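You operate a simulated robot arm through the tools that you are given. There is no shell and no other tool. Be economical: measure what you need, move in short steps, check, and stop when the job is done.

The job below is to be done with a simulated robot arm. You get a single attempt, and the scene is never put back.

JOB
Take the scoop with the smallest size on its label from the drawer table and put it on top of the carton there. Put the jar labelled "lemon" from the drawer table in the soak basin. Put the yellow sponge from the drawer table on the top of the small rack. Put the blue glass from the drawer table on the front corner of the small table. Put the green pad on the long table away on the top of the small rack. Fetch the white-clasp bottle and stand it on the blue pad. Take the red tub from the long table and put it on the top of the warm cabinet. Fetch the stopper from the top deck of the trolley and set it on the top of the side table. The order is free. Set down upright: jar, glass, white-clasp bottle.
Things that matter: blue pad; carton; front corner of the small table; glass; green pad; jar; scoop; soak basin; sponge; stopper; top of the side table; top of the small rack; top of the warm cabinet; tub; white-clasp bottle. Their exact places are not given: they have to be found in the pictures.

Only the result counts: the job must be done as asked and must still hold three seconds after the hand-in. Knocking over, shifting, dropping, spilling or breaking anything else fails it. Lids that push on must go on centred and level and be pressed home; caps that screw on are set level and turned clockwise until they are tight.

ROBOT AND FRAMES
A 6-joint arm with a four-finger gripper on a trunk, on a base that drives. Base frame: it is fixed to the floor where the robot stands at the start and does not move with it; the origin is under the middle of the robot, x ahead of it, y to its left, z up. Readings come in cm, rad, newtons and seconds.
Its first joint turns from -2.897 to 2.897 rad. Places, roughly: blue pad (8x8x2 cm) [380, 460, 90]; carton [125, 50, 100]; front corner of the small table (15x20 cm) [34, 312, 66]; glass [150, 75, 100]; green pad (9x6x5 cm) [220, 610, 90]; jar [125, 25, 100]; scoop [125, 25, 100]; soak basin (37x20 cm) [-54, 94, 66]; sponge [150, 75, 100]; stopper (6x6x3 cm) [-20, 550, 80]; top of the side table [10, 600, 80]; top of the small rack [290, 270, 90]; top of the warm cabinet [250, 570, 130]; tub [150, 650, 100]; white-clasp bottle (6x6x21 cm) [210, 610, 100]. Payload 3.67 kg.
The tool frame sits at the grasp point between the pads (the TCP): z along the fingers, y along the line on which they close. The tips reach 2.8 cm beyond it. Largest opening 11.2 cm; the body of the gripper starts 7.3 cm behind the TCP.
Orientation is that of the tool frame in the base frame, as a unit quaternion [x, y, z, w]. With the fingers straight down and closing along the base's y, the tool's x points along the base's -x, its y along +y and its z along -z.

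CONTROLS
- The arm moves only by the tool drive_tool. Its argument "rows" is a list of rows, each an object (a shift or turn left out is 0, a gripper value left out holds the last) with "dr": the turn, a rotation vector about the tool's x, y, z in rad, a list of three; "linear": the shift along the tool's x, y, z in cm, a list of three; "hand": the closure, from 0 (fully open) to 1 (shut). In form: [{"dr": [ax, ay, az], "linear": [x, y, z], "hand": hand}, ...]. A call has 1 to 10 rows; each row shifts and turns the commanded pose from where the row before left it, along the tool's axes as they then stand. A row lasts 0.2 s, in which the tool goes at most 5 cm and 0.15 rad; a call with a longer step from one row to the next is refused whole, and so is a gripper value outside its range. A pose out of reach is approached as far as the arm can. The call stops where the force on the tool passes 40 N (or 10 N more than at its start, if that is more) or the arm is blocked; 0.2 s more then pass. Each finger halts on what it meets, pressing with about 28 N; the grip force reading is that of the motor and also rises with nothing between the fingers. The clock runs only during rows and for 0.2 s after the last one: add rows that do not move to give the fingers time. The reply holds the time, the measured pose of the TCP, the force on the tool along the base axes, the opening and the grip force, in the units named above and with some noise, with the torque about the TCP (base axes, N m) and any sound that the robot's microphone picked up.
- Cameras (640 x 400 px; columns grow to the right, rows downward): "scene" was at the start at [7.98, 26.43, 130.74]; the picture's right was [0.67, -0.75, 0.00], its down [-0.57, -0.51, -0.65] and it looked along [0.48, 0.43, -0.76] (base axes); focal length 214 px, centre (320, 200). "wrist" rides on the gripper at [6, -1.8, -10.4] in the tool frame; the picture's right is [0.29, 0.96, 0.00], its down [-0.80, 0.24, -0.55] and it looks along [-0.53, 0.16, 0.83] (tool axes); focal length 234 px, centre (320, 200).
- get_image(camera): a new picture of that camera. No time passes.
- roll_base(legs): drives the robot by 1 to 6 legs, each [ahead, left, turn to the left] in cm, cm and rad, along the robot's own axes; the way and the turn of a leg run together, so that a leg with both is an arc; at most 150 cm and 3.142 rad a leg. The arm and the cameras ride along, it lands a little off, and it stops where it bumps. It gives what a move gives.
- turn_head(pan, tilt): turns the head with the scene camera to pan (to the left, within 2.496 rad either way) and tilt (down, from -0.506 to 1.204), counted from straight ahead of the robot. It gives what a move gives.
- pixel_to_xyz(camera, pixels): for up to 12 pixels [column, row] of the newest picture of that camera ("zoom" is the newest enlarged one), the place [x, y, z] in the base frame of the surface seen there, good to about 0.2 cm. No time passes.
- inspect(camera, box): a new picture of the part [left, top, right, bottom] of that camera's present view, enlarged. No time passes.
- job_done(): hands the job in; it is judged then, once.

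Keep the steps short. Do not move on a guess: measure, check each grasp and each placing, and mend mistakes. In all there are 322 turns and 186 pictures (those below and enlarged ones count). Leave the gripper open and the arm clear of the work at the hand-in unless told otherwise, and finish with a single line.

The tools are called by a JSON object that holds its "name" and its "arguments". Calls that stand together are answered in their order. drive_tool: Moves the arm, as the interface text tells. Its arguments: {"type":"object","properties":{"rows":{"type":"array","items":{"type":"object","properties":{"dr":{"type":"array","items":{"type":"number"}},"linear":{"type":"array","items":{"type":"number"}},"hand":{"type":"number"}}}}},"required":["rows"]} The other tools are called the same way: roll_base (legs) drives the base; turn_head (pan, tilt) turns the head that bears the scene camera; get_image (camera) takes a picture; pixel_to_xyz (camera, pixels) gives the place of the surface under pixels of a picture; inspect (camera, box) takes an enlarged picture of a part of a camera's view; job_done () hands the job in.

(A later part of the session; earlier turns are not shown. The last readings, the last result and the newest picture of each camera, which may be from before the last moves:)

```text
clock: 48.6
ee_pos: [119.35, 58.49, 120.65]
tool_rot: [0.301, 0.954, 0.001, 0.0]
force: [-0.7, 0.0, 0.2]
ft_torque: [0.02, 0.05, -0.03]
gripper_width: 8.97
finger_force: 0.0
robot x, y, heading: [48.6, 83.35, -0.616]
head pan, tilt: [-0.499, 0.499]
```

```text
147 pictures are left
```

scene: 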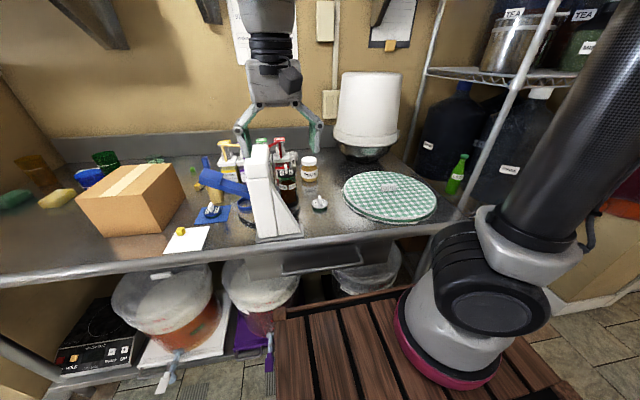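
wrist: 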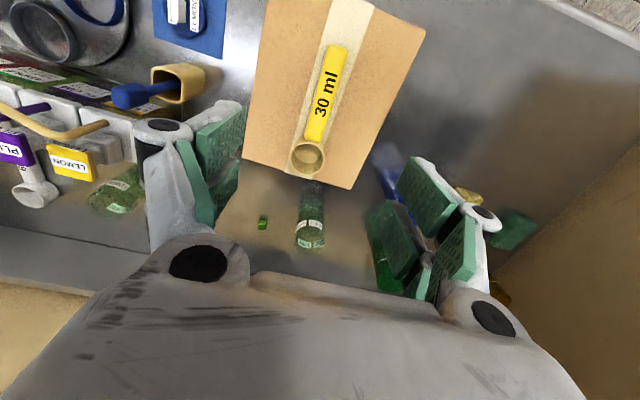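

Scoop sits on the carton. Next the lemon jar: drive right 22 and ahead 7 to reach it.

{"name": "roll_base", "arguments": {"legs": [[7, -22, 0]]}}

{"name": "get_image", "arguments": {"camera": "wrist"}}

{"name": "inspect", "arguments": {"camera": "wrist", "box": [240, 120, 400, 260]}}

```text
clock: 49.6
ee_pos: [118.08, 54.2, 120.69]
tool_rot: [0.302, 0.953, 0.0, 0.0]
force: [-1.0, 0.6, -0.3]
ft_torque: [-0.05, 0.0, 0.01]
gripper_width: 8.96
finger_force: 0.0
robot x, y, heading: [47.18, 79.06, -0.613]
head pan, tilt: [-0.499, 0.499]
stopped in leg 1: the robot was blocked; the commanded pose is now the measured one
```

```text
146 pictures are left
```

wrist: 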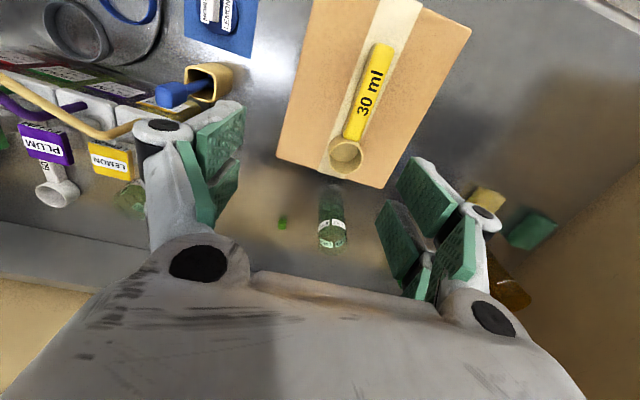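

```text
2.86 times, centred on (320, 190) of wrist
```

zoom: 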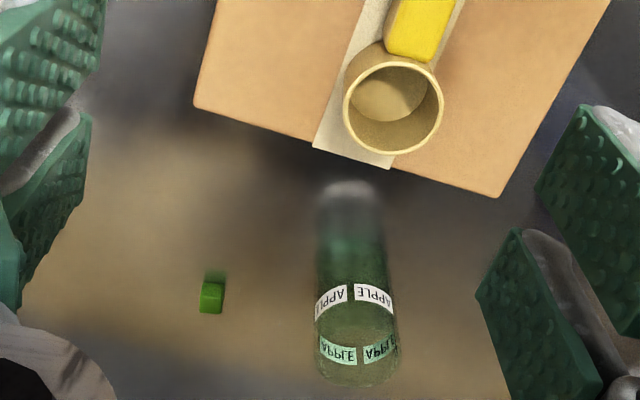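

Blocked again by something low. Look down at the front of the base.

{"name": "turn_head", "arguments": {"pan": -0.35, "tilt": 1.15}}

{"name": "get_image", "arguments": {"camera": "scene"}}

{"name": "pixel_to_xyz", "arguments": {"camera": "scene", "pixels": [[230, 150], [260, 150], [300, 150], [330, 150], [360, 130], [230, 170], [200, 130], [250, 200], [300, 200], [400, 150]]}}

```text
clock: 50.6
ee_pos: [118.06, 54.09, 120.73]
tool_rot: [0.302, 0.953, -0.001, 0.001]
force: [-0.2, -0.4, -0.4]
ft_torque: [-0.02, -0.01, -0.03]
gripper_width: 8.95
finger_force: 0.1
robot x, y, heading: [46.82, 78.87, -0.617]
head pan, tilt: [-0.351, 1.15]
```

```text
144 pictures are left
```

scene: 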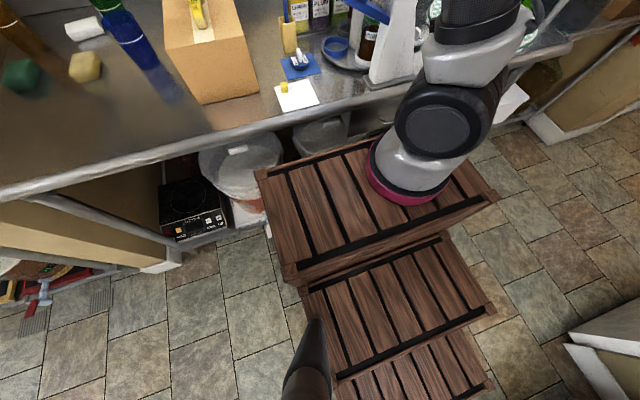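

```text
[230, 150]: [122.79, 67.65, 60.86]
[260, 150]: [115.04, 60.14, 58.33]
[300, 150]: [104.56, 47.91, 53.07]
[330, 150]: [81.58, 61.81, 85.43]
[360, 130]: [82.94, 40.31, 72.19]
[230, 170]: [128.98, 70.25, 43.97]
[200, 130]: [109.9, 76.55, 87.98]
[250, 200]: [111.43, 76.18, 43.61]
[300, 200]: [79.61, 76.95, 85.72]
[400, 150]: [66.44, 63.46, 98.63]
```

The bucket taps under the table stick out and block the trunk. Back off 3 cm and look at the taps from a bit further.

{"name": "roll_base", "arguments": {"legs": [[-12, 0, 0]]}}

{"name": "turn_head", "arguments": {"pan": -0.2, "tilt": 1.1}}

{"name": "inspect", "arguments": {"camera": "scene", "box": [100, 60, 500, 310]}}

```text
clock: 51.8
ee_pos: [108.14, 61.15, 120.74]
tool_rot: [0.302, 0.953, 0.0, 0.0]
force: [-0.8, 0.8, -0.2]
ft_torque: [0.0, -0.01, -0.04]
gripper_width: 8.96
finger_force: 0.0
robot x, y, heading: [37.46, 85.67, -0.616]
head pan, tilt: [-0.351, 1.15]
```

```text
clock: 52.5
ee_pos: [108.24, 61.16, 120.73]
tool_rot: [0.302, 0.953, -0.001, 0.001]
force: [0.6, -0.3, 0.4]
ft_torque: [-0.03, -0.07, -0.02]
gripper_width: 8.98
finger_force: 0.1
robot x, y, heading: [37.4, 85.59, -0.615]
head pan, tilt: [-0.201, 1.1]
```

```text
1.60 times, centred on (300, 185) of scene
```

zoom: 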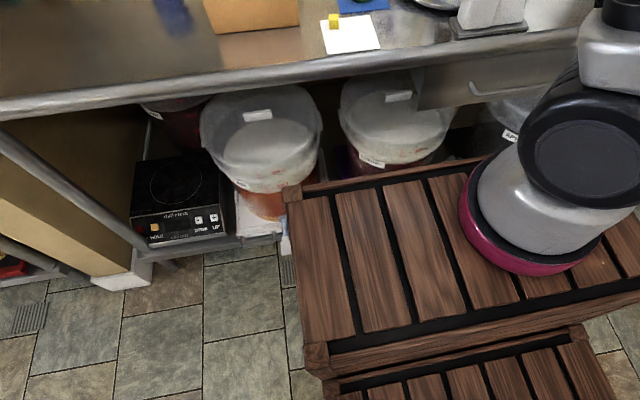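

I'll use a tilted approach instead. Drive right 6, ahead 10 (staying short of the tap).

{"name": "roll_base", "arguments": {"legs": [[0, -6, 0], [10, 0, 0.01]]}}

{"name": "get_image", "arguments": {"camera": "wrist"}}

```text
clock: 54.2
ee_pos: [113.21, 51.1, 120.71]
tool_rot: [0.298, 0.955, 0.0, 0.001]
force: [-0.2, -1.4, -1.1]
ft_torque: [0.0, 0.01, 0.0]
gripper_width: 8.97
finger_force: 0.1
robot x, y, heading: [42.6, 75.48, -0.603]
head pan, tilt: [-0.201, 1.1]
```

```text
142 pictures are left
```

wrist: 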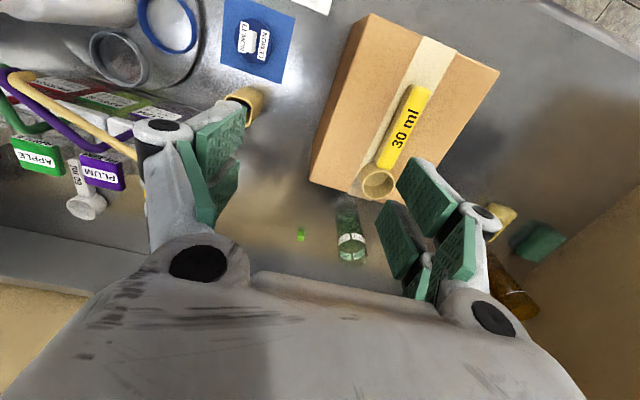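

Move TCP right 20 cm over the dispensers line and ahead, raising a bit, then look.

{"name": "drive_tool", "arguments": {"rows": [{"linear": [-2, -4.1, -1], "hand": 0.0}, {"linear": [-2, -4.1, -1]}, {"linear": [-2, -4.1, -1]}, {"linear": [-2, -4.1, -1]}, {"linear": [-2, -4.1, 0]}, {"linear": [-4, 0, 0]}]}}

{"name": "get_image", "arguments": {"camera": "wrist"}}

{"name": "inspect", "arguments": {"camera": "wrist", "box": [240, 110, 400, 250]}}

```text
clock: 55.6
ee_pos: [113.23, 26.32, 124.66]
tool_rot: [0.297, 0.955, -0.001, 0.002]
force: [0.4, 1.1, 2.0]
ft_torque: [-0.03, -0.06, 0.03]
gripper_width: 11.22
finger_force: 0.2
robot x, y, heading: [42.56, 74.87, -0.601]
head pan, tilt: [-0.201, 1.1]
```

```text
141 pictures are left
```

wrist: 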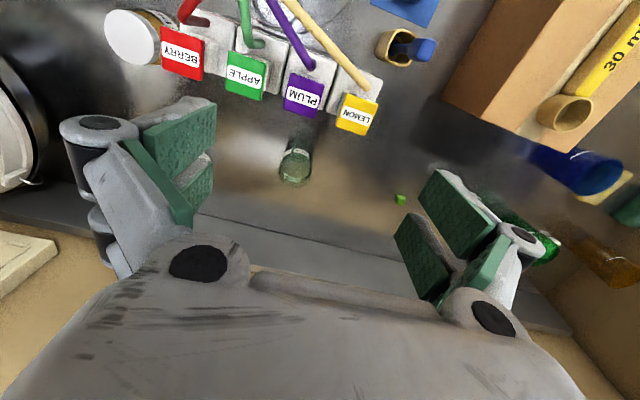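

```text
2.86 times, centred on (320, 180) of wrist
```

zoom: 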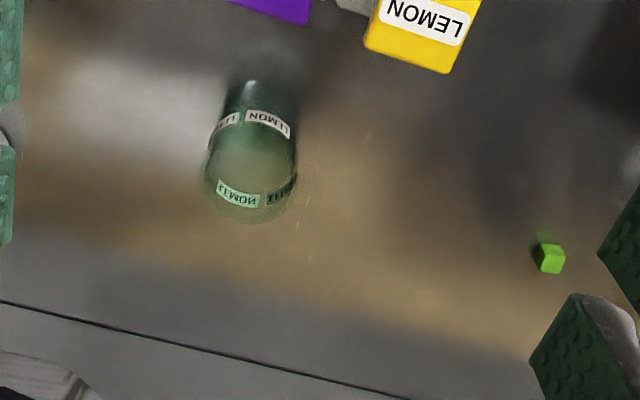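

{"name": "pixel_to_xyz", "arguments": {"camera": "zoom", "pixels": [[268, 125], [228, 122], [215, 132], [240, 193], [280, 188], [228, 187], [252, 80], [250, 218], [208, 180], [295, 180], [290, 128], [272, 127]]}}

```text
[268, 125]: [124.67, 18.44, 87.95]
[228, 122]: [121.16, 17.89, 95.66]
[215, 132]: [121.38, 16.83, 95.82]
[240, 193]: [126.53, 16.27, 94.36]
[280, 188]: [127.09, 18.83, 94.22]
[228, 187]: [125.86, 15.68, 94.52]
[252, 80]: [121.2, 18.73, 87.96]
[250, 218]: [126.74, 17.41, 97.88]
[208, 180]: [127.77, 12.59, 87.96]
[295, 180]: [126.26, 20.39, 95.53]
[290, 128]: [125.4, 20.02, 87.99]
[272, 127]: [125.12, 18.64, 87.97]
```

Circle fit: jar centre ≈ (124.2, 18.2), radius 3, rim z≈98–99. Advance over it at z≈113 and see how far the arm reaches.

{"name": "drive_tool", "arguments": {"rows": [{"linear": [-3.4, -0.1, 2]}, {"linear": [-3.4, -0.1, 3]}, {"linear": [-3.4, -0.1, 3]}, {"linear": [-3.4, -0.1, 3]}]}}

{"name": "get_image", "arguments": {"camera": "wrist"}}

```text
clock: 56.6
ee_pos: [123.67, 18.25, 113.82]
tool_rot: [0.298, 0.955, -0.001, 0.001]
force: [-1.5, 0.4, 1.8]
ft_torque: [-0.08, -0.1, 0.01]
gripper_width: 11.22
finger_force: 0.0
out of reach, approached as far as the arm can: row 4
robot x, y, heading: [42.23, 75.47, -0.605]
head pan, tilt: [-0.201, 1.1]
```

```text
139 pictures are left
```

wrist: 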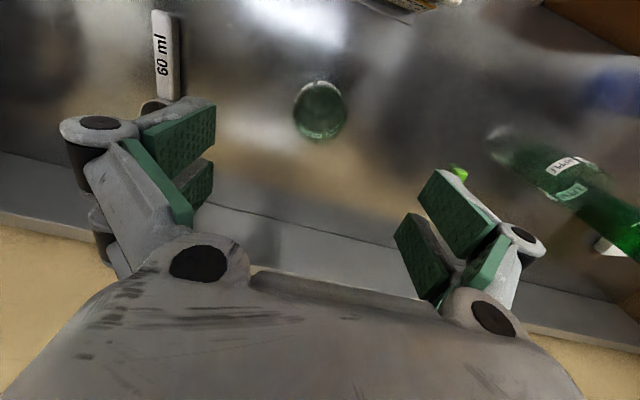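

Nearly there without tilt. Descend slowly, checking.

{"name": "drive_tool", "arguments": {"rows": [{"linear": [-0.5, 0, 4]}, {"linear": [0, 0, 4]}, {"linear": [0, 0, 3]}]}}

{"name": "get_image", "arguments": {"camera": "wrist"}}

```text
clock: 57.5
ee_pos: [124.14, 18.1, 102.78]
tool_rot: [0.297, 0.955, -0.001, 0.002]
force: [0.2, 0.4, 0.5]
ft_torque: [0.01, -0.04, -0.01]
gripper_width: 11.2
finger_force: 0.1
robot x, y, heading: [42.25, 75.19, -0.609]
head pan, tilt: [-0.201, 1.1]
```

```text
138 pictures are left
```

wrist: 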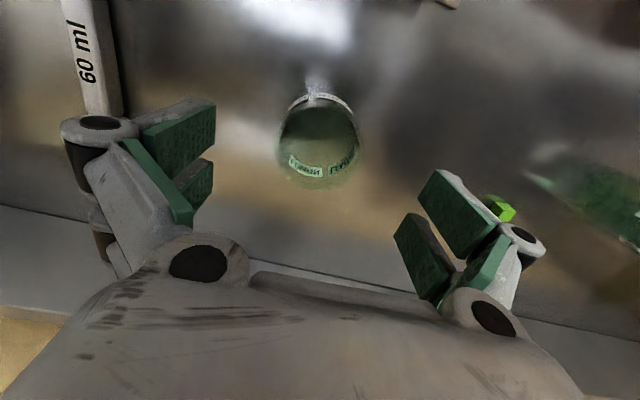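

{"name": "pixel_to_xyz", "arguments": {"camera": "wrist", "pixels": [[95, 100], [90, 30], [508, 212], [318, 100], [285, 140], [358, 140], [305, 168]]}}

```text
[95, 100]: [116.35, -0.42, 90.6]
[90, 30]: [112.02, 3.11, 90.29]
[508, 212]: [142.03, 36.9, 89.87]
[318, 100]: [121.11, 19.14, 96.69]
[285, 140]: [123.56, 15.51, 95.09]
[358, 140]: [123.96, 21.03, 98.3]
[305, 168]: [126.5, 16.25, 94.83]
```

{"name": "drive_tool", "arguments": {"rows": [{"linear": [0, 0, 3.5], "hand": 0.15}, {"linear": [0, 0, 3.5]}, {"hand": 1}, {}, {}]}}

{"name": "get_image", "arguments": {"camera": "wrist"}}

```text
clock: 58.6
ee_pos: [124.26, 18.05, 95.94]
tool_rot: [0.298, 0.955, 0.0, 0.001]
force: [1.2, -2.2, 2.2]
ft_torque: [-0.06, -0.07, 0.0]
gripper_width: 5.74
finger_force: 27.9
robot x, y, heading: [42.05, 75.16, -0.605]
head pan, tilt: [-0.201, 1.1]
```

```text
137 pictures are left
```

wrist: 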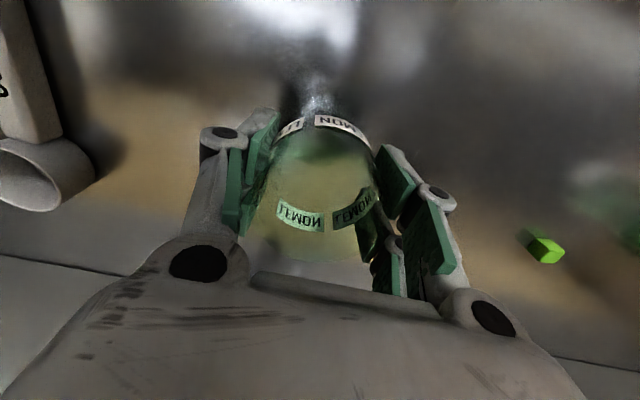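

Jar gripped (5.7 cm). Lift straight up.

{"name": "drive_tool", "arguments": {"rows": [{"linear": [0, 0, -4]}, {"linear": [0, 0, -4]}, {"linear": [0, 0, -4]}, {"linear": [1, 0, -4]}, {"linear": [2, 0, -4]}, {"linear": [3, 0, -4]}, {"linear": [3, 0, -4]}, {"linear": [4, 0, -2]}]}}

{"name": "drive_tool", "arguments": {"rows": [{"linear": [4, 0, 0]}, {"linear": [4, 0, 0]}, {"linear": [4, 0, 0]}, {"linear": [4, 0, 0]}]}}

{"name": "get_image", "arguments": {"camera": "wrist"}}

```text
clock: 60.5
ee_pos: [113.49, 25.61, 125.53]
tool_rot: [0.297, 0.955, 0.0, -0.001]
force: [1.4, -0.3, -2.8]
ft_torque: [0.03, 0.13, 0.0]
gripper_width: 5.76
finger_force: 28.1
robot x, y, heading: [42.2, 74.81, -0.611]
head pan, tilt: [-0.201, 1.1]
```

```text
clock: 61.5
ee_pos: [100.29, 34.88, 125.54]
tool_rot: [0.297, 0.955, -0.001, 0.0]
force: [1.0, -0.5, -2.8]
ft_torque: [0.03, 0.06, 0.02]
gripper_width: 5.77
finger_force: 27.5
robot x, y, heading: [42.35, 75.09, -0.603]
head pan, tilt: [-0.201, 1.1]
```

```text
136 pictures are left
```

wrist: 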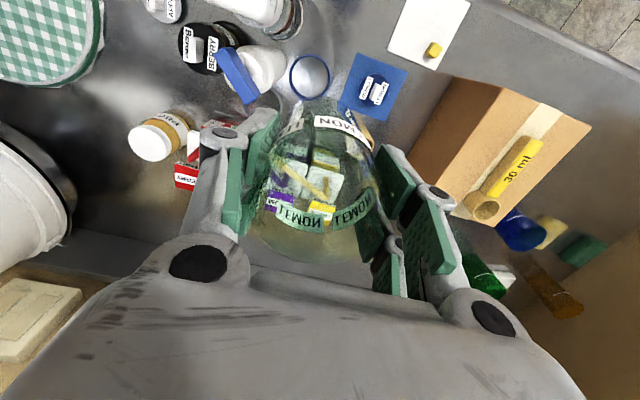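

Retract the arm a little more, then back off, turn around to the left to face the sink.

{"name": "drive_tool", "arguments": {"rows": [{"linear": [4, 0, 0]}, {"linear": [4, 0, 0]}, {"linear": [2, 0, 0]}]}}

{"name": "roll_base", "arguments": {"legs": [[-6, 0, 0], [0, 0, 3.14]]}}

{"name": "turn_head", "arguments": {"pan": 0.3, "tilt": 0.8}}

{"name": "get_image", "arguments": {"camera": "scene"}}

```text
clock: 62.2
ee_pos: [92.08, 40.21, 125.52]
tool_rot: [0.296, 0.955, -0.001, 0.001]
force: [1.6, -0.7, -1.6]
ft_torque: [0.03, 0.04, 0.0]
gripper_width: 5.72
finger_force: 28.2
robot x, y, heading: [42.05, 75.29, -0.605]
head pan, tilt: [-0.201, 1.1]
```

```text
clock: 70.4
ee_pos: [-10.74, 116.24, 125.61]
tool_rot: [0.946, -0.323, -0.001, -0.001]
force: [-0.6, 0.8, -1.4]
ft_torque: [0.01, -0.02, 0.02]
gripper_width: 5.73
finger_force: 27.8
robot x, y, heading: [37.24, 78.64, 2.482]
head pan, tilt: [-0.201, 1.1]
```

```text
clock: 71.4
ee_pos: [-10.8, 116.22, 125.64]
tool_rot: [0.946, -0.323, -0.001, 0.0]
force: [-0.4, 0.1, -1.2]
ft_torque: [0.0, -0.02, 0.05]
gripper_width: 5.73
finger_force: 27.7
robot x, y, heading: [37.21, 78.66, 2.485]
head pan, tilt: [0.3, 0.799]
```

```text
135 pictures are left
```

scene: 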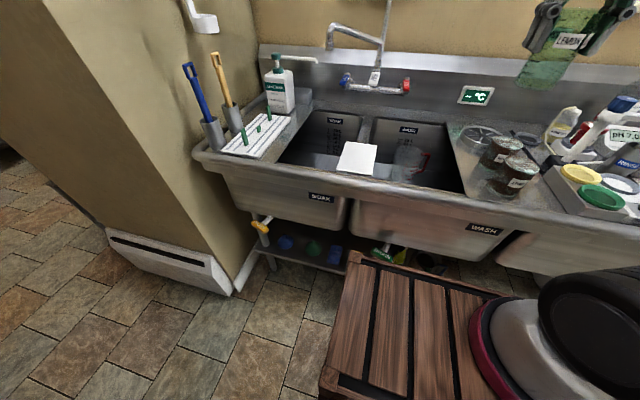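

Measure the soak basin opening and floor.

{"name": "inspect", "arguments": {"camera": "scene", "box": [200, 70, 480, 220]}}

{"name": "pixel_to_xyz", "arguments": {"camera": "scene", "pixels": [[276, 163], [312, 110], [364, 120], [345, 145], [310, 155], [325, 158], [340, 172], [375, 150], [357, 158], [335, 180], [300, 170], [370, 90]]}}

```text
2.29 times, centred on (340, 145) of scene
```

zoom: 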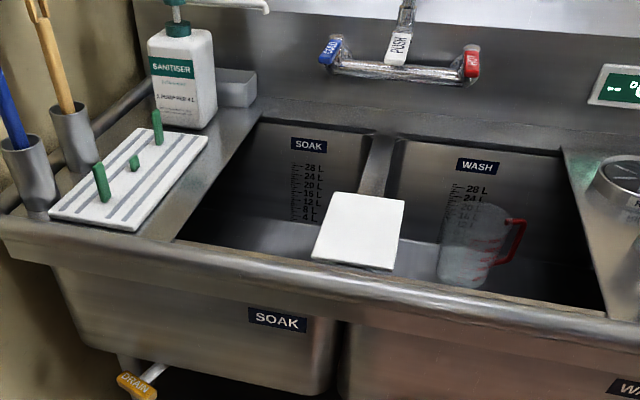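

```text
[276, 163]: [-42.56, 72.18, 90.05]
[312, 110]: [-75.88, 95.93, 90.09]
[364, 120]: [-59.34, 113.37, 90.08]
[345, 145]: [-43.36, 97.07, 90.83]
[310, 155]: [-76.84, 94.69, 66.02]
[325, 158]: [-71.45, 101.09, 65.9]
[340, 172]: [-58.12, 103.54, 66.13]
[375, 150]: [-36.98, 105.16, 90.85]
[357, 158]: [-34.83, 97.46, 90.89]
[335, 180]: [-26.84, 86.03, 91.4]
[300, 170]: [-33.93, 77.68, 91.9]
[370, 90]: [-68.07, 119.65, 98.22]
```

Basin corners known; jar target ≈ (-57, 93), floor z 66. Align heading and drive left 40, ahead 6.

{"name": "roll_base", "arguments": {"legs": [[0, 0, 0.052], [4, 40, 0]]}}

{"name": "turn_head", "arguments": {"pan": -0.3, "tilt": 0.8}}

{"name": "get_image", "arguments": {"camera": "scene"}}

{"name": "get_image", "arguments": {"camera": "wrist"}}

```text
clock: 74.3
ee_pos: [-39.14, 82.24, 125.63]
tool_rot: [0.955, -0.296, -0.001, 0.0]
force: [-0.6, 0.2, -1.2]
ft_torque: [0.03, -0.02, 0.02]
gripper_width: 5.72
finger_force: 28.0
robot x, y, heading: [11.1, 47.59, 2.542]
head pan, tilt: [0.3, 0.799]
```

```text
clock: 75.3
ee_pos: [-39.03, 82.21, 125.6]
tool_rot: [0.955, -0.295, -0.002, -0.001]
force: [0.2, -0.6, -1.5]
ft_torque: [0.04, 0.02, -0.01]
gripper_width: 5.71
finger_force: 27.7
robot x, y, heading: [11.06, 47.39, 2.541]
head pan, tilt: [-0.3, 0.799]
```

```text
133 pictures are left
```

scene: 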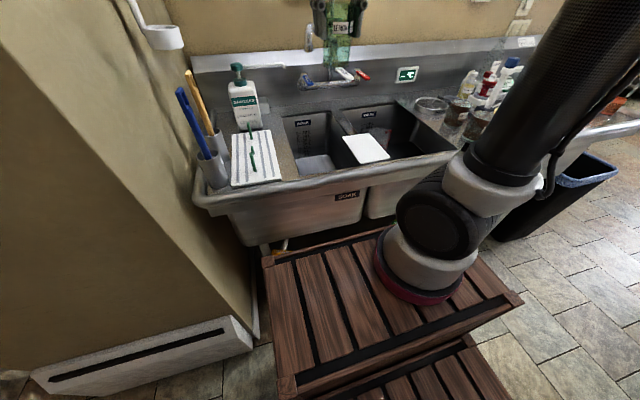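

```text
132 pictures are left
```

wrist: 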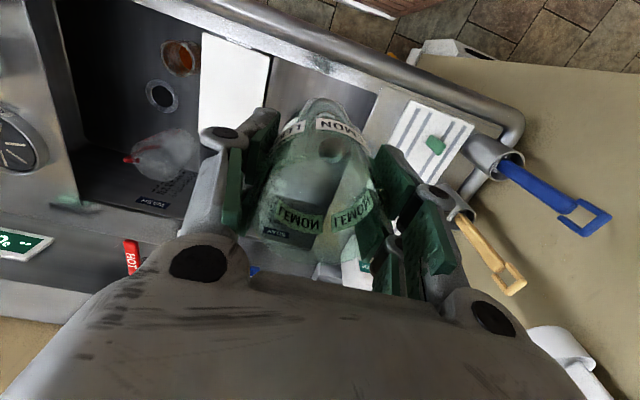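

{"name": "pixel_to_xyz", "arguments": {"camera": "scene", "pixels": [[344, 138], [359, 163], [283, 118], [302, 178], [340, 112], [315, 165], [320, 170], [258, 165]]}}

{"name": "pixel_to_xyz", "arguments": {"camera": "wrist", "pixels": [[203, 35], [268, 55], [260, 100], [378, 95], [275, 60], [320, 80], [370, 130]]}}

```text
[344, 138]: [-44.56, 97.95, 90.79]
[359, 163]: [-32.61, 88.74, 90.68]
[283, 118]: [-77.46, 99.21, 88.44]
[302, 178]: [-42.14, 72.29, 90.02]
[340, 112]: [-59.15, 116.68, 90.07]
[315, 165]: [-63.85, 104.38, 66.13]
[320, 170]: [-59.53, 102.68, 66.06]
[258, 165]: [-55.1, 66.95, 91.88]
```

```text
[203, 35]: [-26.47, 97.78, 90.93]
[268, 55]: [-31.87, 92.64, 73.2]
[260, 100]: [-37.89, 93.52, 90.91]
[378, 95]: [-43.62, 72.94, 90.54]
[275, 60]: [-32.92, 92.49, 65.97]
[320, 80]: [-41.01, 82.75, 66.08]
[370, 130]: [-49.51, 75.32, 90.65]
```

{"name": "pixel_to_xyz", "arguments": {"camera": "wrist", "pixels": [[160, 95], [145, 92], [330, 148], [330, 120], [325, 190], [300, 90], [345, 95]]}}

{"name": "inspect", "arguments": {"camera": "wrist", "box": [240, 40, 400, 160]}}

```text
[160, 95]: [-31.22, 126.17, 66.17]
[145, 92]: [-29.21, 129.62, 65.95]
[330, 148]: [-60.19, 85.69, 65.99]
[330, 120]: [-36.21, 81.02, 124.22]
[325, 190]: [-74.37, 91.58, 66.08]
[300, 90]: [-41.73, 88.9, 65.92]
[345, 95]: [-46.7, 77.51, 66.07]
```

```text
3.33 times, centred on (320, 100) of wrist
```

zoom: 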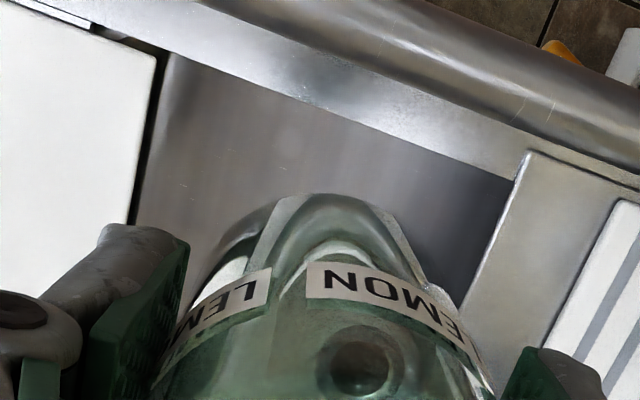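

The drain is probably near mid-basin, so I'll set the jar behind it at ≈(-62.4, 97.9). Advance 28 cm while lowering to z≈108, with a check halfway.

{"name": "drive_tool", "arguments": {"rows": [{"linear": [-4, 0, 1]}, {"linear": [-4, 0, 2]}, {"linear": [-4, 0, 2]}, {"linear": [-4, 0, 3]}]}}

{"name": "get_image", "arguments": {"camera": "wrist"}}

{"name": "get_image", "arguments": {"camera": "scene"}}

```text
clock: 76.3
ee_pos: [-52.18, 91.57, 117.8]
tool_rot: [0.955, -0.295, -0.002, -0.002]
force: [1.2, -1.1, 0.0]
ft_torque: [0.07, 0.07, 0.0]
gripper_width: 5.71
finger_force: 28.2
robot x, y, heading: [11.33, 47.59, 2.541]
head pan, tilt: [-0.3, 0.799]
```

```text
130 pictures are left
```

wrist: 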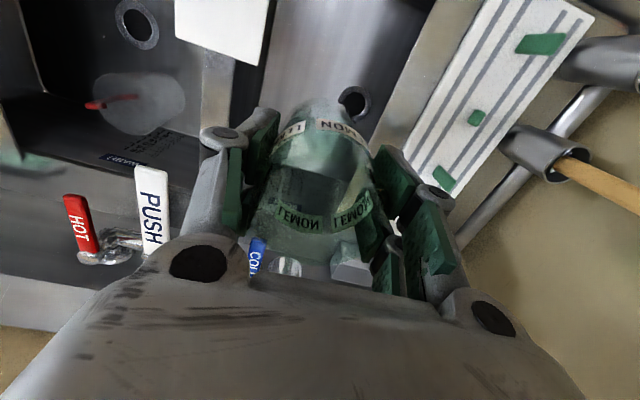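

```text
129 pictures are left
```

scene: 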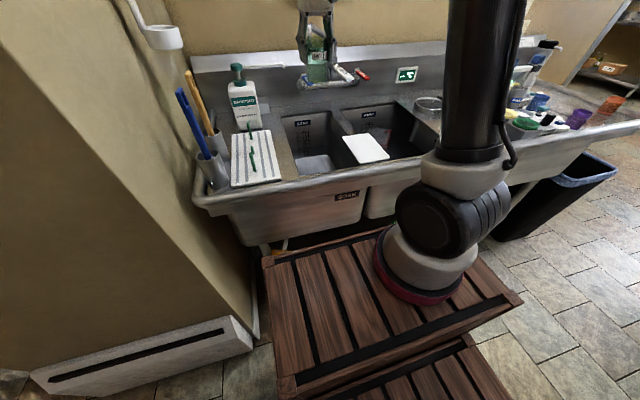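

{"name": "pixel_to_xyz", "arguments": {"camera": "wrist", "pixels": [[255, 258], [285, 268], [150, 190], [350, 265], [350, 240], [355, 103], [110, 250], [75, 220], [450, 180]]}}

{"name": "pixel_to_xyz", "arguments": {"camera": "scene", "pixels": [[305, 82], [345, 75], [300, 45], [360, 73], [297, 70], [325, 85], [250, 100], [318, 60]]}}

```text
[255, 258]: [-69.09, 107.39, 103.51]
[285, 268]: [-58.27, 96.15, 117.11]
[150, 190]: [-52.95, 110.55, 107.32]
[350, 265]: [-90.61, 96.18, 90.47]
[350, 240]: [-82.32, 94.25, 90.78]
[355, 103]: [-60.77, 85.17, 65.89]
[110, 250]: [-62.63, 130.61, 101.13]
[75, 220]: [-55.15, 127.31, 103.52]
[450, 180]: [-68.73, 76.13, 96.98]
```

```text
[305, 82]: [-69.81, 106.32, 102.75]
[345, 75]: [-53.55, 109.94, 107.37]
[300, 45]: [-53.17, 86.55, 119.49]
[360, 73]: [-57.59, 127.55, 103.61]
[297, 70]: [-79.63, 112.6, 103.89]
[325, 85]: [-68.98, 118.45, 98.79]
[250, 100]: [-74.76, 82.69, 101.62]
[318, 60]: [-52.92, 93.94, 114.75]
```

Drain is at u≈36 (left), so place at ≈(-58, 95.4), clear of the COLD handle. Move ahead 6.9 and descend in steps.

{"name": "drive_tool", "arguments": {"rows": [{"linear": [-3.5, 0, 0]}, {"linear": [-3.4, 0.2, 0]}, {"linear": [0, 0, 4]}, {"linear": [0, 0, 4]}, {"linear": [0, 0, 4]}, {"linear": [0, 0, 4]}]}}

{"name": "get_image", "arguments": {"camera": "wrist"}}

```text
clock: 76.9
ee_pos: [-56.6, 94.34, 117.57]
tool_rot: [0.955, -0.295, 0.014, 0.004]
force: [25.6, -18.0, -0.7]
ft_torque: [-0.01, 0.04, -0.09]
gripper_width: 5.91
finger_force: 28.2
robot x, y, heading: [11.01, 47.41, 2.545]
head pan, tilt: [-0.3, 0.799]
stopped in row 3: the force on the tool passed its limit at 100 N (the readings are from after the stop); the commanded pose is now the measured one
```

```text
128 pictures are left
```

wrist: 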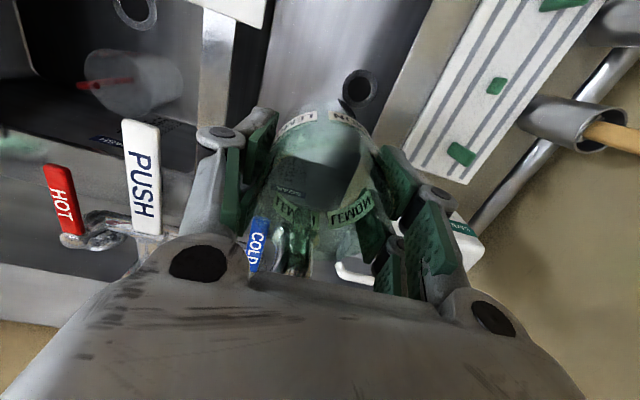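

The jar touched the faucet nozzle. Back off at once and look.

{"name": "drive_tool", "arguments": {"rows": [{"linear": [3, 0, 0]}, {"linear": [4, 0, 0]}, {"linear": [4, 0, 0]}]}}

{"name": "turn_head", "arguments": {"pan": -0.1, "tilt": 0.4}}

{"name": "get_image", "arguments": {"camera": "scene"}}

{"name": "get_image", "arguments": {"camera": "wrist"}}

```text
clock: 77.7
ee_pos: [-47.74, 88.46, 117.69]
tool_rot: [0.956, -0.294, 0.012, 0.003]
force: [-0.9, 0.1, -2.1]
ft_torque: [-0.01, -0.05, 0.0]
gripper_width: 5.63
finger_force: 27.7
robot x, y, heading: [10.98, 47.46, 2.542]
head pan, tilt: [-0.3, 0.799]
```

```text
clock: 78.6
ee_pos: [-47.6, 88.37, 117.72]
tool_rot: [0.955, -0.296, 0.011, 0.004]
force: [0.3, -0.1, -2.1]
ft_torque: [0.01, 0.0, 0.02]
gripper_width: 5.61
finger_force: 27.4
robot x, y, heading: [11.18, 47.77, 2.538]
head pan, tilt: [-0.099, 0.4]
```

```text
127 pictures are left
```

scene: 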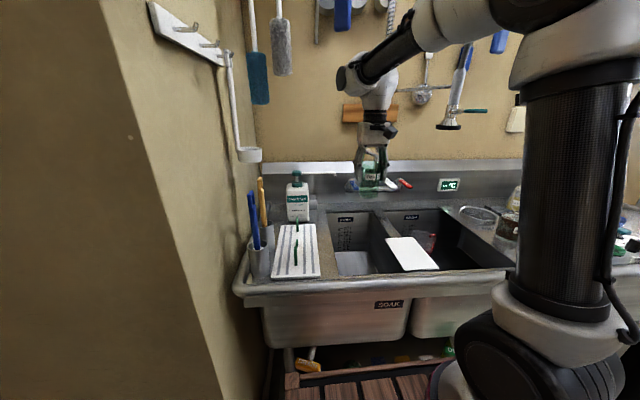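

```text
126 pictures are left
```

wrist: 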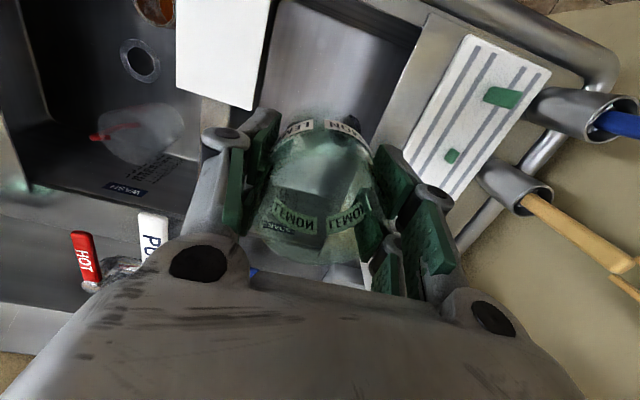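

Jar still held. I'll set it down nearer the front of the basin, right below here (n≈-89), well clear of the spout. Correct the small tilt and descend to z≈96.

{"name": "drive_tool", "arguments": {"rows": [{"dr": [0, -0.023, 0], "linear": [0, 0.8, 2]}, {"linear": [0, 0, 4]}, {"linear": [0, 0, 4]}, {"linear": [0, 0, 4]}, {"linear": [0, 0, 4]}, {"linear": [0, 0, 4]}]}}

{"name": "get_image", "arguments": {"camera": "wrist"}}

{"name": "get_image", "arguments": {"camera": "scene"}}

```text
clock: 80.0
ee_pos: [-48.62, 87.63, 95.54]
tool_rot: [0.956, -0.295, -0.001, 0.0]
force: [0.3, -0.6, -1.6]
ft_torque: [-0.01, 0.06, -0.02]
gripper_width: 5.62
finger_force: 28.0
robot x, y, heading: [11.2, 47.77, 2.545]
head pan, tilt: [-0.099, 0.4]
```

```text
125 pictures are left
```

wrist: 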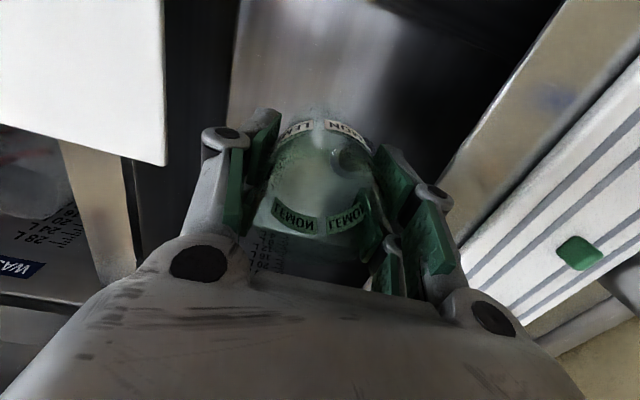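

```text
124 pictures are left
```

scene: 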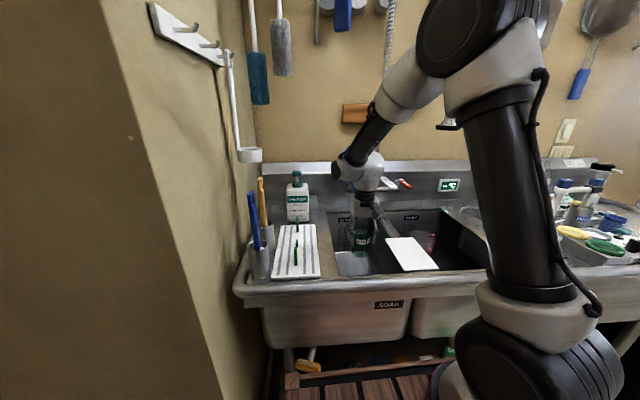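

Clear. Continue down to z≈77, then small steps to contact.

{"name": "drive_tool", "arguments": {"rows": [{"linear": [0, 0, 4]}, {"linear": [0, 0, 4]}, {"linear": [0, 0, 4]}, {"linear": [0, 0, 4]}, {"linear": [0, 0, 3]}, {}]}}

{"name": "get_image", "arguments": {"camera": "wrist"}}

```text
clock: 81.4
ee_pos: [-48.5, 87.59, 76.59]
tool_rot: [0.955, -0.296, 0.0, 0.0]
force: [-0.3, -0.3, -1.4]
ft_torque: [-0.01, 0.04, 0.02]
gripper_width: 5.62
finger_force: 27.9
robot x, y, heading: [11.13, 47.47, 2.542]
head pan, tilt: [-0.099, 0.4]
```

```text
123 pictures are left
```

wrist: 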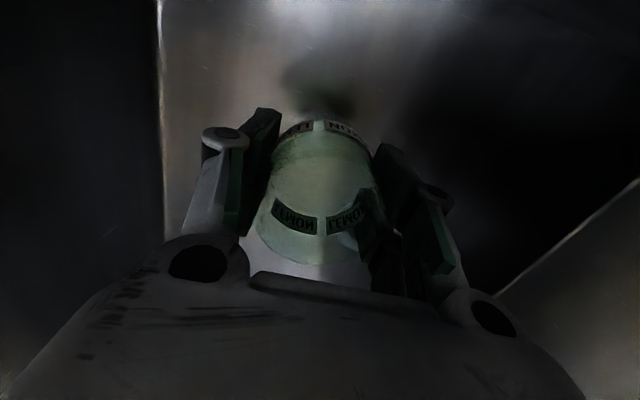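

{"name": "drive_tool", "arguments": {"rows": [{"linear": [0, 0, 1.2]}, {"linear": [0, 0, 0.5]}, {"linear": [0, 0, 0.4]}, {"linear": [0, 0, 0.3]}]}}

```text
clock: 82.4
ee_pos: [-48.3, 87.58, 74.32]
tool_rot: [0.955, -0.295, 0.0, 0.0]
force: [-0.1, 0.0, -1.3]
ft_torque: [0.0, 0.02, 0.0]
gripper_width: 5.63
finger_force: 28.2
robot x, y, heading: [11.28, 47.79, 2.542]
head pan, tilt: [-0.099, 0.4]
```

{"name": "drive_tool", "arguments": {"rows": [{"linear": [0, 0, 0.3]}, {"linear": [0, 0, 0.2]}, {}]}}

```text
clock: 83.2
ee_pos: [-48.44, 87.73, 73.88]
tool_rot: [0.956, -0.294, -0.001, 0.0]
force: [-1.7, 1.8, 14.3]
ft_torque: [-0.11, -0.23, 0.02]
gripper_width: 5.62
finger_force: 28.3
robot x, y, heading: [11.07, 47.58, 2.541]
head pan, tilt: [-0.099, 0.4]
```

Contact felt (14 N). Release slowly, then rise.

{"name": "drive_tool", "arguments": {"rows": [{"hand": 0.35}, {"hand": 0.1}, {}]}}

{"name": "drive_tool", "arguments": {"rows": [{"linear": [0, 0, -3]}, {"linear": [0, 0, -4]}, {"linear": [0, 0, -4]}, {"linear": [0, 0, -4]}, {"linear": [0, 0, -4]}, {"linear": [0, 0, -5]}, {"linear": [0, 0, -5]}]}}

{"name": "get_image", "arguments": {"camera": "wrist"}}

{"name": "inspect", "arguments": {"camera": "scene", "box": [270, 170, 470, 295]}}

```text
clock: 84.0
ee_pos: [-48.29, 87.62, 73.83]
tool_rot: [0.955, -0.295, 0.0, -0.001]
force: [-0.5, -0.1, 0.5]
ft_torque: [0.01, -0.01, 0.01]
gripper_width: 10.08
finger_force: 0.1
robot x, y, heading: [10.87, 48.08, 2.542]
head pan, tilt: [-0.099, 0.4]
```

```text
clock: 85.6
ee_pos: [-48.08, 87.88, 102.57]
tool_rot: [0.956, -0.294, 0.001, 0.0]
force: [-0.5, -0.3, -0.1]
ft_torque: [0.01, -0.03, 0.0]
gripper_width: 10.08
finger_force: 0.0
robot x, y, heading: [11.15, 47.68, 2.539]
head pan, tilt: [-0.099, 0.4]
```

```text
122 pictures are left
```

wrist: 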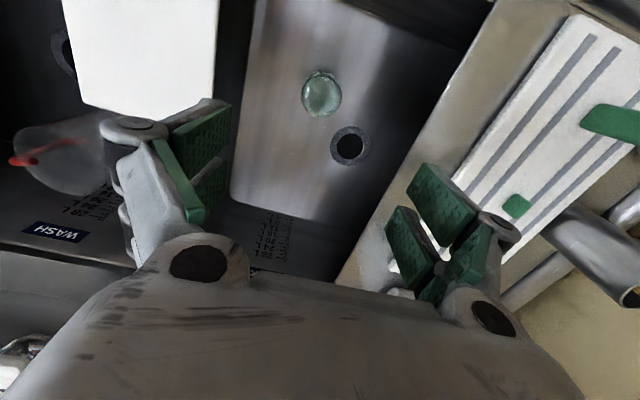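

```text
3.20 times, centred on (370, 232) of scene
```

zoom: 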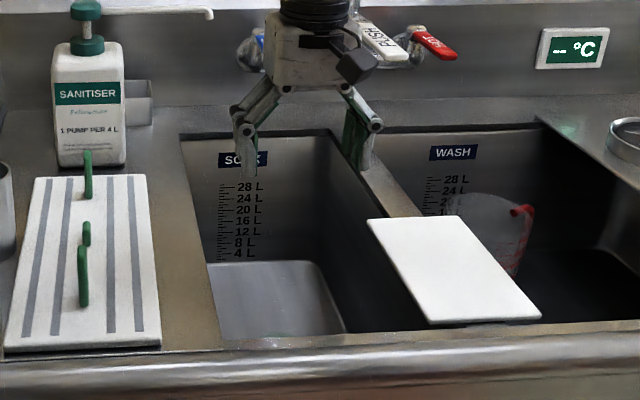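

The jar stands upright in the soak basin. Raise and retract the arm, then go back to the drawer table for the sponge and glass.

{"name": "drive_tool", "arguments": {"rows": [{"linear": [2, 0, -4]}, {"linear": [3, 0, -4]}, {"linear": [3, 0, -4]}, {"linear": [4, 0, -4]}, {"linear": [4, 0, -4]}, {"linear": [4, 0, -4]}]}}

{"name": "roll_base", "arguments": {"legs": [[-3, -94, 0], [0, 0, -3.14]]}}

{"name": "get_image", "arguments": {"camera": "wrist"}}

```text
refused: row 4 steps farther than a row can; nothing moved
```

```text
clock: 96.2
ee_pos: [135.07, 127.05, 97.56]
tool_rot: [-0.039, 0.995, -0.024, -0.089]
force: [0.1, -0.5, 0.6]
ft_torque: [-0.01, 0.04, 0.01]
gripper_width: 10.08
finger_force: 0.1
robot x, y, heading: [73.75, 126.25, 0.028]
head pan, tilt: [-0.099, 0.4]
stopped in leg 2: the robot was blocked; the commanded pose is now the measured one
```

```text
120 pictures are left
```

wrist: 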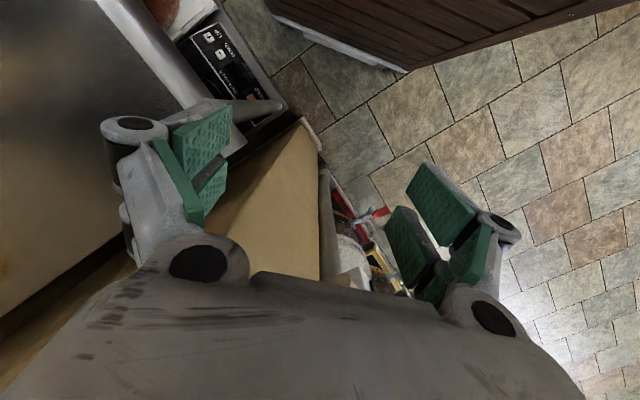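

The arm rows were refused and the base drove with the arm extended; it's now against the partition. Turn back a bit and check for damage.

{"name": "roll_base", "arguments": {"legs": [[0, 0, 0.35]]}}

{"name": "drive_tool", "arguments": {"rows": [{"linear": [2, 0, -3]}, {"linear": [2, 0, -4]}, {"linear": [2, 0, -4]}, {"linear": [0, 0, -4]}, {"linear": [0, 0, -4]}]}}

{"name": "turn_head", "arguments": {"pan": 2.2, "tilt": 0.5}}

{"name": "get_image", "arguments": {"camera": "scene"}}

```text
clock: 97.7
ee_pos: [131.92, 147.74, 96.96]
tool_rot: [-0.209, 0.973, -0.041, -0.088]
force: [0.1, 0.0, -0.1]
ft_torque: [0.02, -0.02, 0.02]
gripper_width: 10.07
finger_force: 0.0
robot x, y, heading: [74.07, 125.92, 0.382]
head pan, tilt: [-0.099, 0.4]
```

```text
clock: 98.9
ee_pos: [129.43, 147.44, 116.7]
tool_rot: [-0.208, 0.973, -0.04, -0.089]
force: [0.8, -1.0, -0.2]
ft_torque: [0.0, -0.01, -0.02]
gripper_width: 10.05
finger_force: 0.0
robot x, y, heading: [74.33, 126.15, 0.377]
head pan, tilt: [-0.099, 0.4]
```

```text
clock: 101.0
ee_pos: [129.41, 147.4, 116.74]
tool_rot: [-0.208, 0.973, -0.04, -0.088]
force: [0.2, 0.1, 0.6]
ft_torque: [-0.01, -0.01, 0.04]
gripper_width: 10.1
finger_force: 0.0
robot x, y, heading: [73.85, 126.11, 0.385]
head pan, tilt: [2.201, 0.499]
```

```text
119 pictures are left
```

scene: 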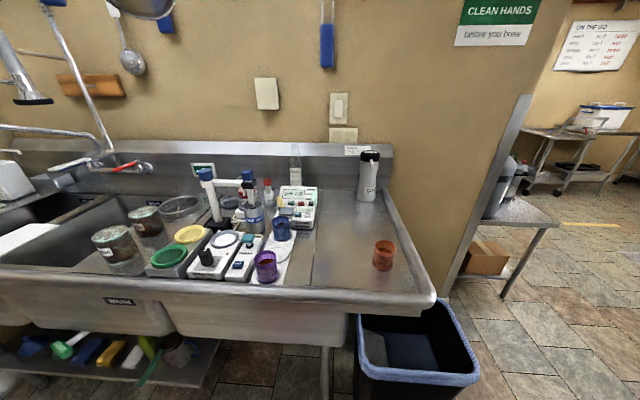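

{"name": "inspect", "arguments": {"camera": "scene", "box": [80, 140, 420, 300]}}

```text
1.88 times, centred on (250, 220) of scene
```

zoom: 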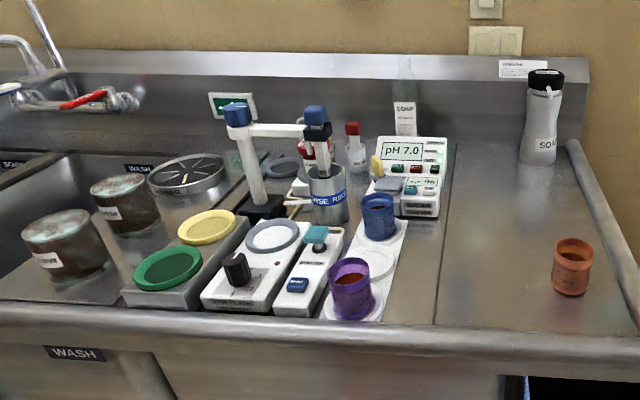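

{"name": "pixel_to_xyz", "arguments": {"camera": "zoom", "pixels": [[237, 115], [316, 115], [325, 200], [355, 160], [125, 188], [60, 225], [405, 130], [378, 215], [540, 130], [262, 205], [352, 290], [410, 150]]}}

```text
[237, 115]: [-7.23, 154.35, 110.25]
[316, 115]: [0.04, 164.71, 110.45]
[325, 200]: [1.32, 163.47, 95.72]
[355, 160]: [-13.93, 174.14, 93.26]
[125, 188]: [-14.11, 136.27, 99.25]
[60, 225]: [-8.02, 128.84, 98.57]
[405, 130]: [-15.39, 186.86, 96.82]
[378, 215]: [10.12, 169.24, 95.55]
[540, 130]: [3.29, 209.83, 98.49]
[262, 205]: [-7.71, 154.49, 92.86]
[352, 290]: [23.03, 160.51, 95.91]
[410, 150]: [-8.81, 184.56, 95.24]
```

Everything on the counter is still standing (clearance was slim). Straighten the tool, raise it, and move away from the partition before turning.

{"name": "drive_tool", "arguments": {"rows": [{"dr": [-0.02, -0.095, 0], "linear": [0, 0, -3]}, {"dr": [-0.02, -0.095, 0], "linear": [0, 0, -3]}, {"linear": [0, 0, -3]}]}}

{"name": "roll_base", "arguments": {"legs": [[-23, -10, 0], [0, 0, -0.985]]}}

{"name": "get_image", "arguments": {"camera": "wrist"}}

```text
clock: 101.8
ee_pos: [130.29, 148.04, 125.64]
tool_rot: [-0.21, 0.978, 0.0, 0.0]
force: [0.1, 0.0, -0.3]
ft_torque: [-0.01, 0.04, 0.05]
gripper_width: 10.12
finger_force: 0.1
robot x, y, heading: [73.84, 126.39, 0.375]
head pan, tilt: [2.201, 0.499]
```

```text
clock: 106.1
ee_pos: [105.68, 73.64, 125.64]
tool_rot: [0.278, 0.96, 0.0, 0.001]
force: [0.7, 0.5, 0.2]
ft_torque: [0.03, -0.01, -0.03]
gripper_width: 10.07
finger_force: 0.1
robot x, y, heading: [56.58, 108.46, -0.606]
head pan, tilt: [2.201, 0.499]
```

```text
117 pictures are left
```

wrist: 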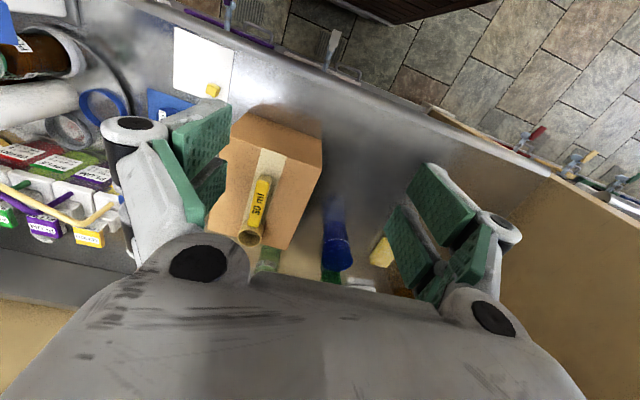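

{"name": "pixel_to_xyz", "arguments": {"camera": "wrist", "pixels": [[332, 40], [328, 62], [228, 15], [380, 250], [337, 245], [325, 215], [345, 230], [240, 235], [550, 175]]}}

```text
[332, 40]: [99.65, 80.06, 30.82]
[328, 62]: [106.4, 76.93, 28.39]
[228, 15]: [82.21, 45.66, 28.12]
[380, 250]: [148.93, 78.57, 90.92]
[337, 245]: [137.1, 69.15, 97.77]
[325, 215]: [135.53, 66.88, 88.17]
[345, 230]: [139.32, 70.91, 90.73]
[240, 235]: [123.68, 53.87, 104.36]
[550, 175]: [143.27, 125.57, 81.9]
```

{"name": "roll_base", "arguments": {"legs": [[3, 20, 0]]}}

{"name": "drive_tool", "arguments": {"rows": [{"linear": [-4, 0, -1]}, {"linear": [-4, 0, 0]}, {"linear": [-4, 0, 0]}, {"linear": [-4, 0, 0]}]}}

{"name": "get_image", "arguments": {"camera": "wrist"}}

```text
clock: 107.7
ee_pos: [119.64, 88.49, 125.72]
tool_rot: [0.278, 0.961, 0.0, 0.001]
force: [0.3, 0.0, 0.4]
ft_torque: [-0.02, -0.01, 0.02]
gripper_width: 10.08
finger_force: 0.0
robot x, y, heading: [70.55, 123.19, -0.605]
head pan, tilt: [2.201, 0.499]
```

```text
clock: 108.7
ee_pos: [133.05, 80.07, 126.71]
tool_rot: [0.278, 0.961, 0.0, 0.001]
force: [-0.6, 0.5, 1.4]
ft_torque: [-0.04, -0.05, 0.0]
gripper_width: 10.08
finger_force: 0.0
robot x, y, heading: [70.84, 123.11, -0.603]
head pan, tilt: [2.201, 0.499]
```

```text
116 pictures are left
```

wrist: 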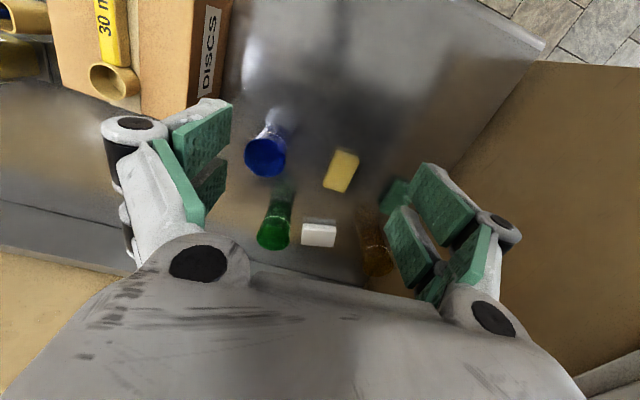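

{"name": "inspect", "arguments": {"camera": "wrist", "box": [230, 100, 410, 260]}}

{"name": "pixel_to_xyz", "arguments": {"camera": "wrist", "pixels": [[331, 153], [356, 156], [324, 184], [347, 190], [340, 171], [265, 158], [247, 155], [285, 160], [265, 173], [275, 130], [262, 142], [318, 228]]}}

```text
2.50 times, centred on (320, 180) of wrist
```

zoom: 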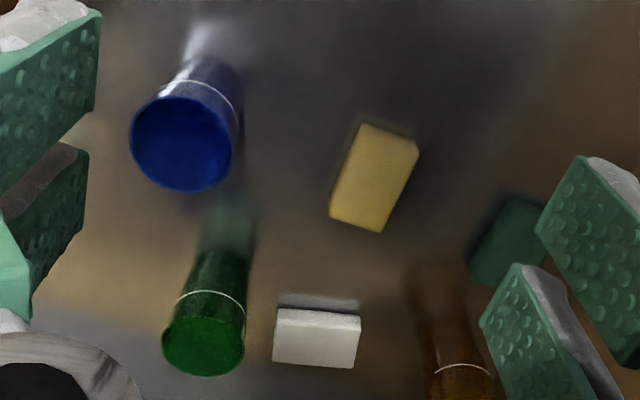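

```text
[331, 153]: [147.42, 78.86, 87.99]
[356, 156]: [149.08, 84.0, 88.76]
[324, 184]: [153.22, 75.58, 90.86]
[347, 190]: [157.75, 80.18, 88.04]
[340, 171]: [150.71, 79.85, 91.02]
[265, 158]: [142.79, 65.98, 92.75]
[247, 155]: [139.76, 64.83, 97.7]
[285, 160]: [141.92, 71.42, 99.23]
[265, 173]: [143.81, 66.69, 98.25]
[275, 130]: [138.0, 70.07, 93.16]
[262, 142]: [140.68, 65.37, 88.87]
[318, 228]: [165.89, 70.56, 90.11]
```

{"name": "pixel_to_xyz", "arguments": {"camera": "zoom", "pixels": [[366, 130], [413, 146], [378, 226], [335, 211], [388, 138], [357, 218], [348, 170], [398, 185]]}}

```text
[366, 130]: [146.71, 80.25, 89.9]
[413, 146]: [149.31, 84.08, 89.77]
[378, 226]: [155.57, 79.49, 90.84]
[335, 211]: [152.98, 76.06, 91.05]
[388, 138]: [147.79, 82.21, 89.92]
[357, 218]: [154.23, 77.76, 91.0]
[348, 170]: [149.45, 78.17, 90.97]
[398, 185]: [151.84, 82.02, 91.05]
```

Sponge centre ≈ (151, 80), width along the closing direction. Move over it with opening ~8 cm and descend.

{"name": "drive_tool", "arguments": {"rows": [{"linear": [-3.8, 2.4, 1], "hand": 0.28}, {"linear": [-3.8, 2.4, 2]}, {"linear": [-3.8, 2.4, 3]}, {"linear": [-3.8, 2.4, 2]}, {"linear": [0, 0, 5]}, {"linear": [0, 0, 5]}]}}

{"name": "get_image", "arguments": {"camera": "wrist"}}

```text
refused: row 3 steps farther than a row can; nothing moved
```

```text
114 pictures are left
```

wrist: 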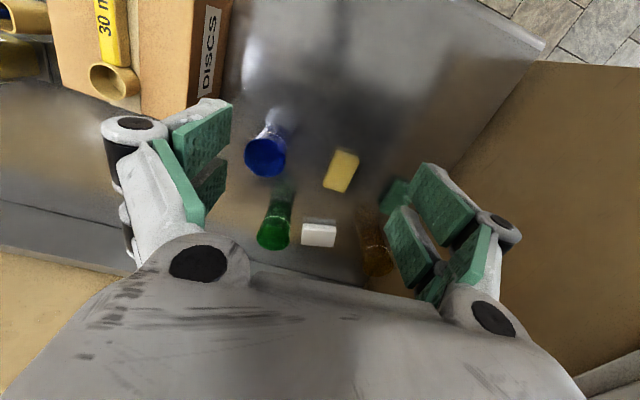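

Keep each row under 5 cm.

{"name": "drive_tool", "arguments": {"rows": [{"linear": [-3.8, 2.4, 1], "hand": 0.28}, {"linear": [-3.8, 2.4, 2]}, {"linear": [-3.8, 2.4, 2]}, {"linear": [-3.8, 2.4, 2]}, {"linear": [0, 0, 4.5]}, {"linear": [0, 0, 4.5]}]}}

{"name": "get_image", "arguments": {"camera": "wrist"}}

```text
clock: 110.1
ee_pos: [151.2, 79.84, 111.14]
tool_rot: [0.278, 0.96, -0.001, 0.001]
force: [-0.8, 0.0, 0.7]
ft_torque: [-0.04, -0.02, 0.03]
gripper_width: 8.06
finger_force: 0.0
robot x, y, heading: [70.61, 123.33, -0.605]
head pan, tilt: [2.201, 0.499]
```

```text
113 pictures are left
```

wrist: 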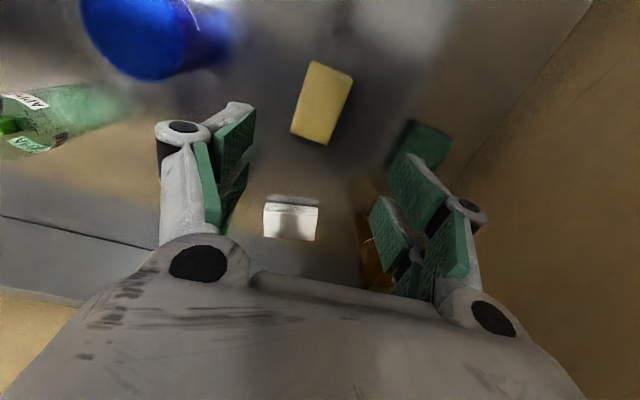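

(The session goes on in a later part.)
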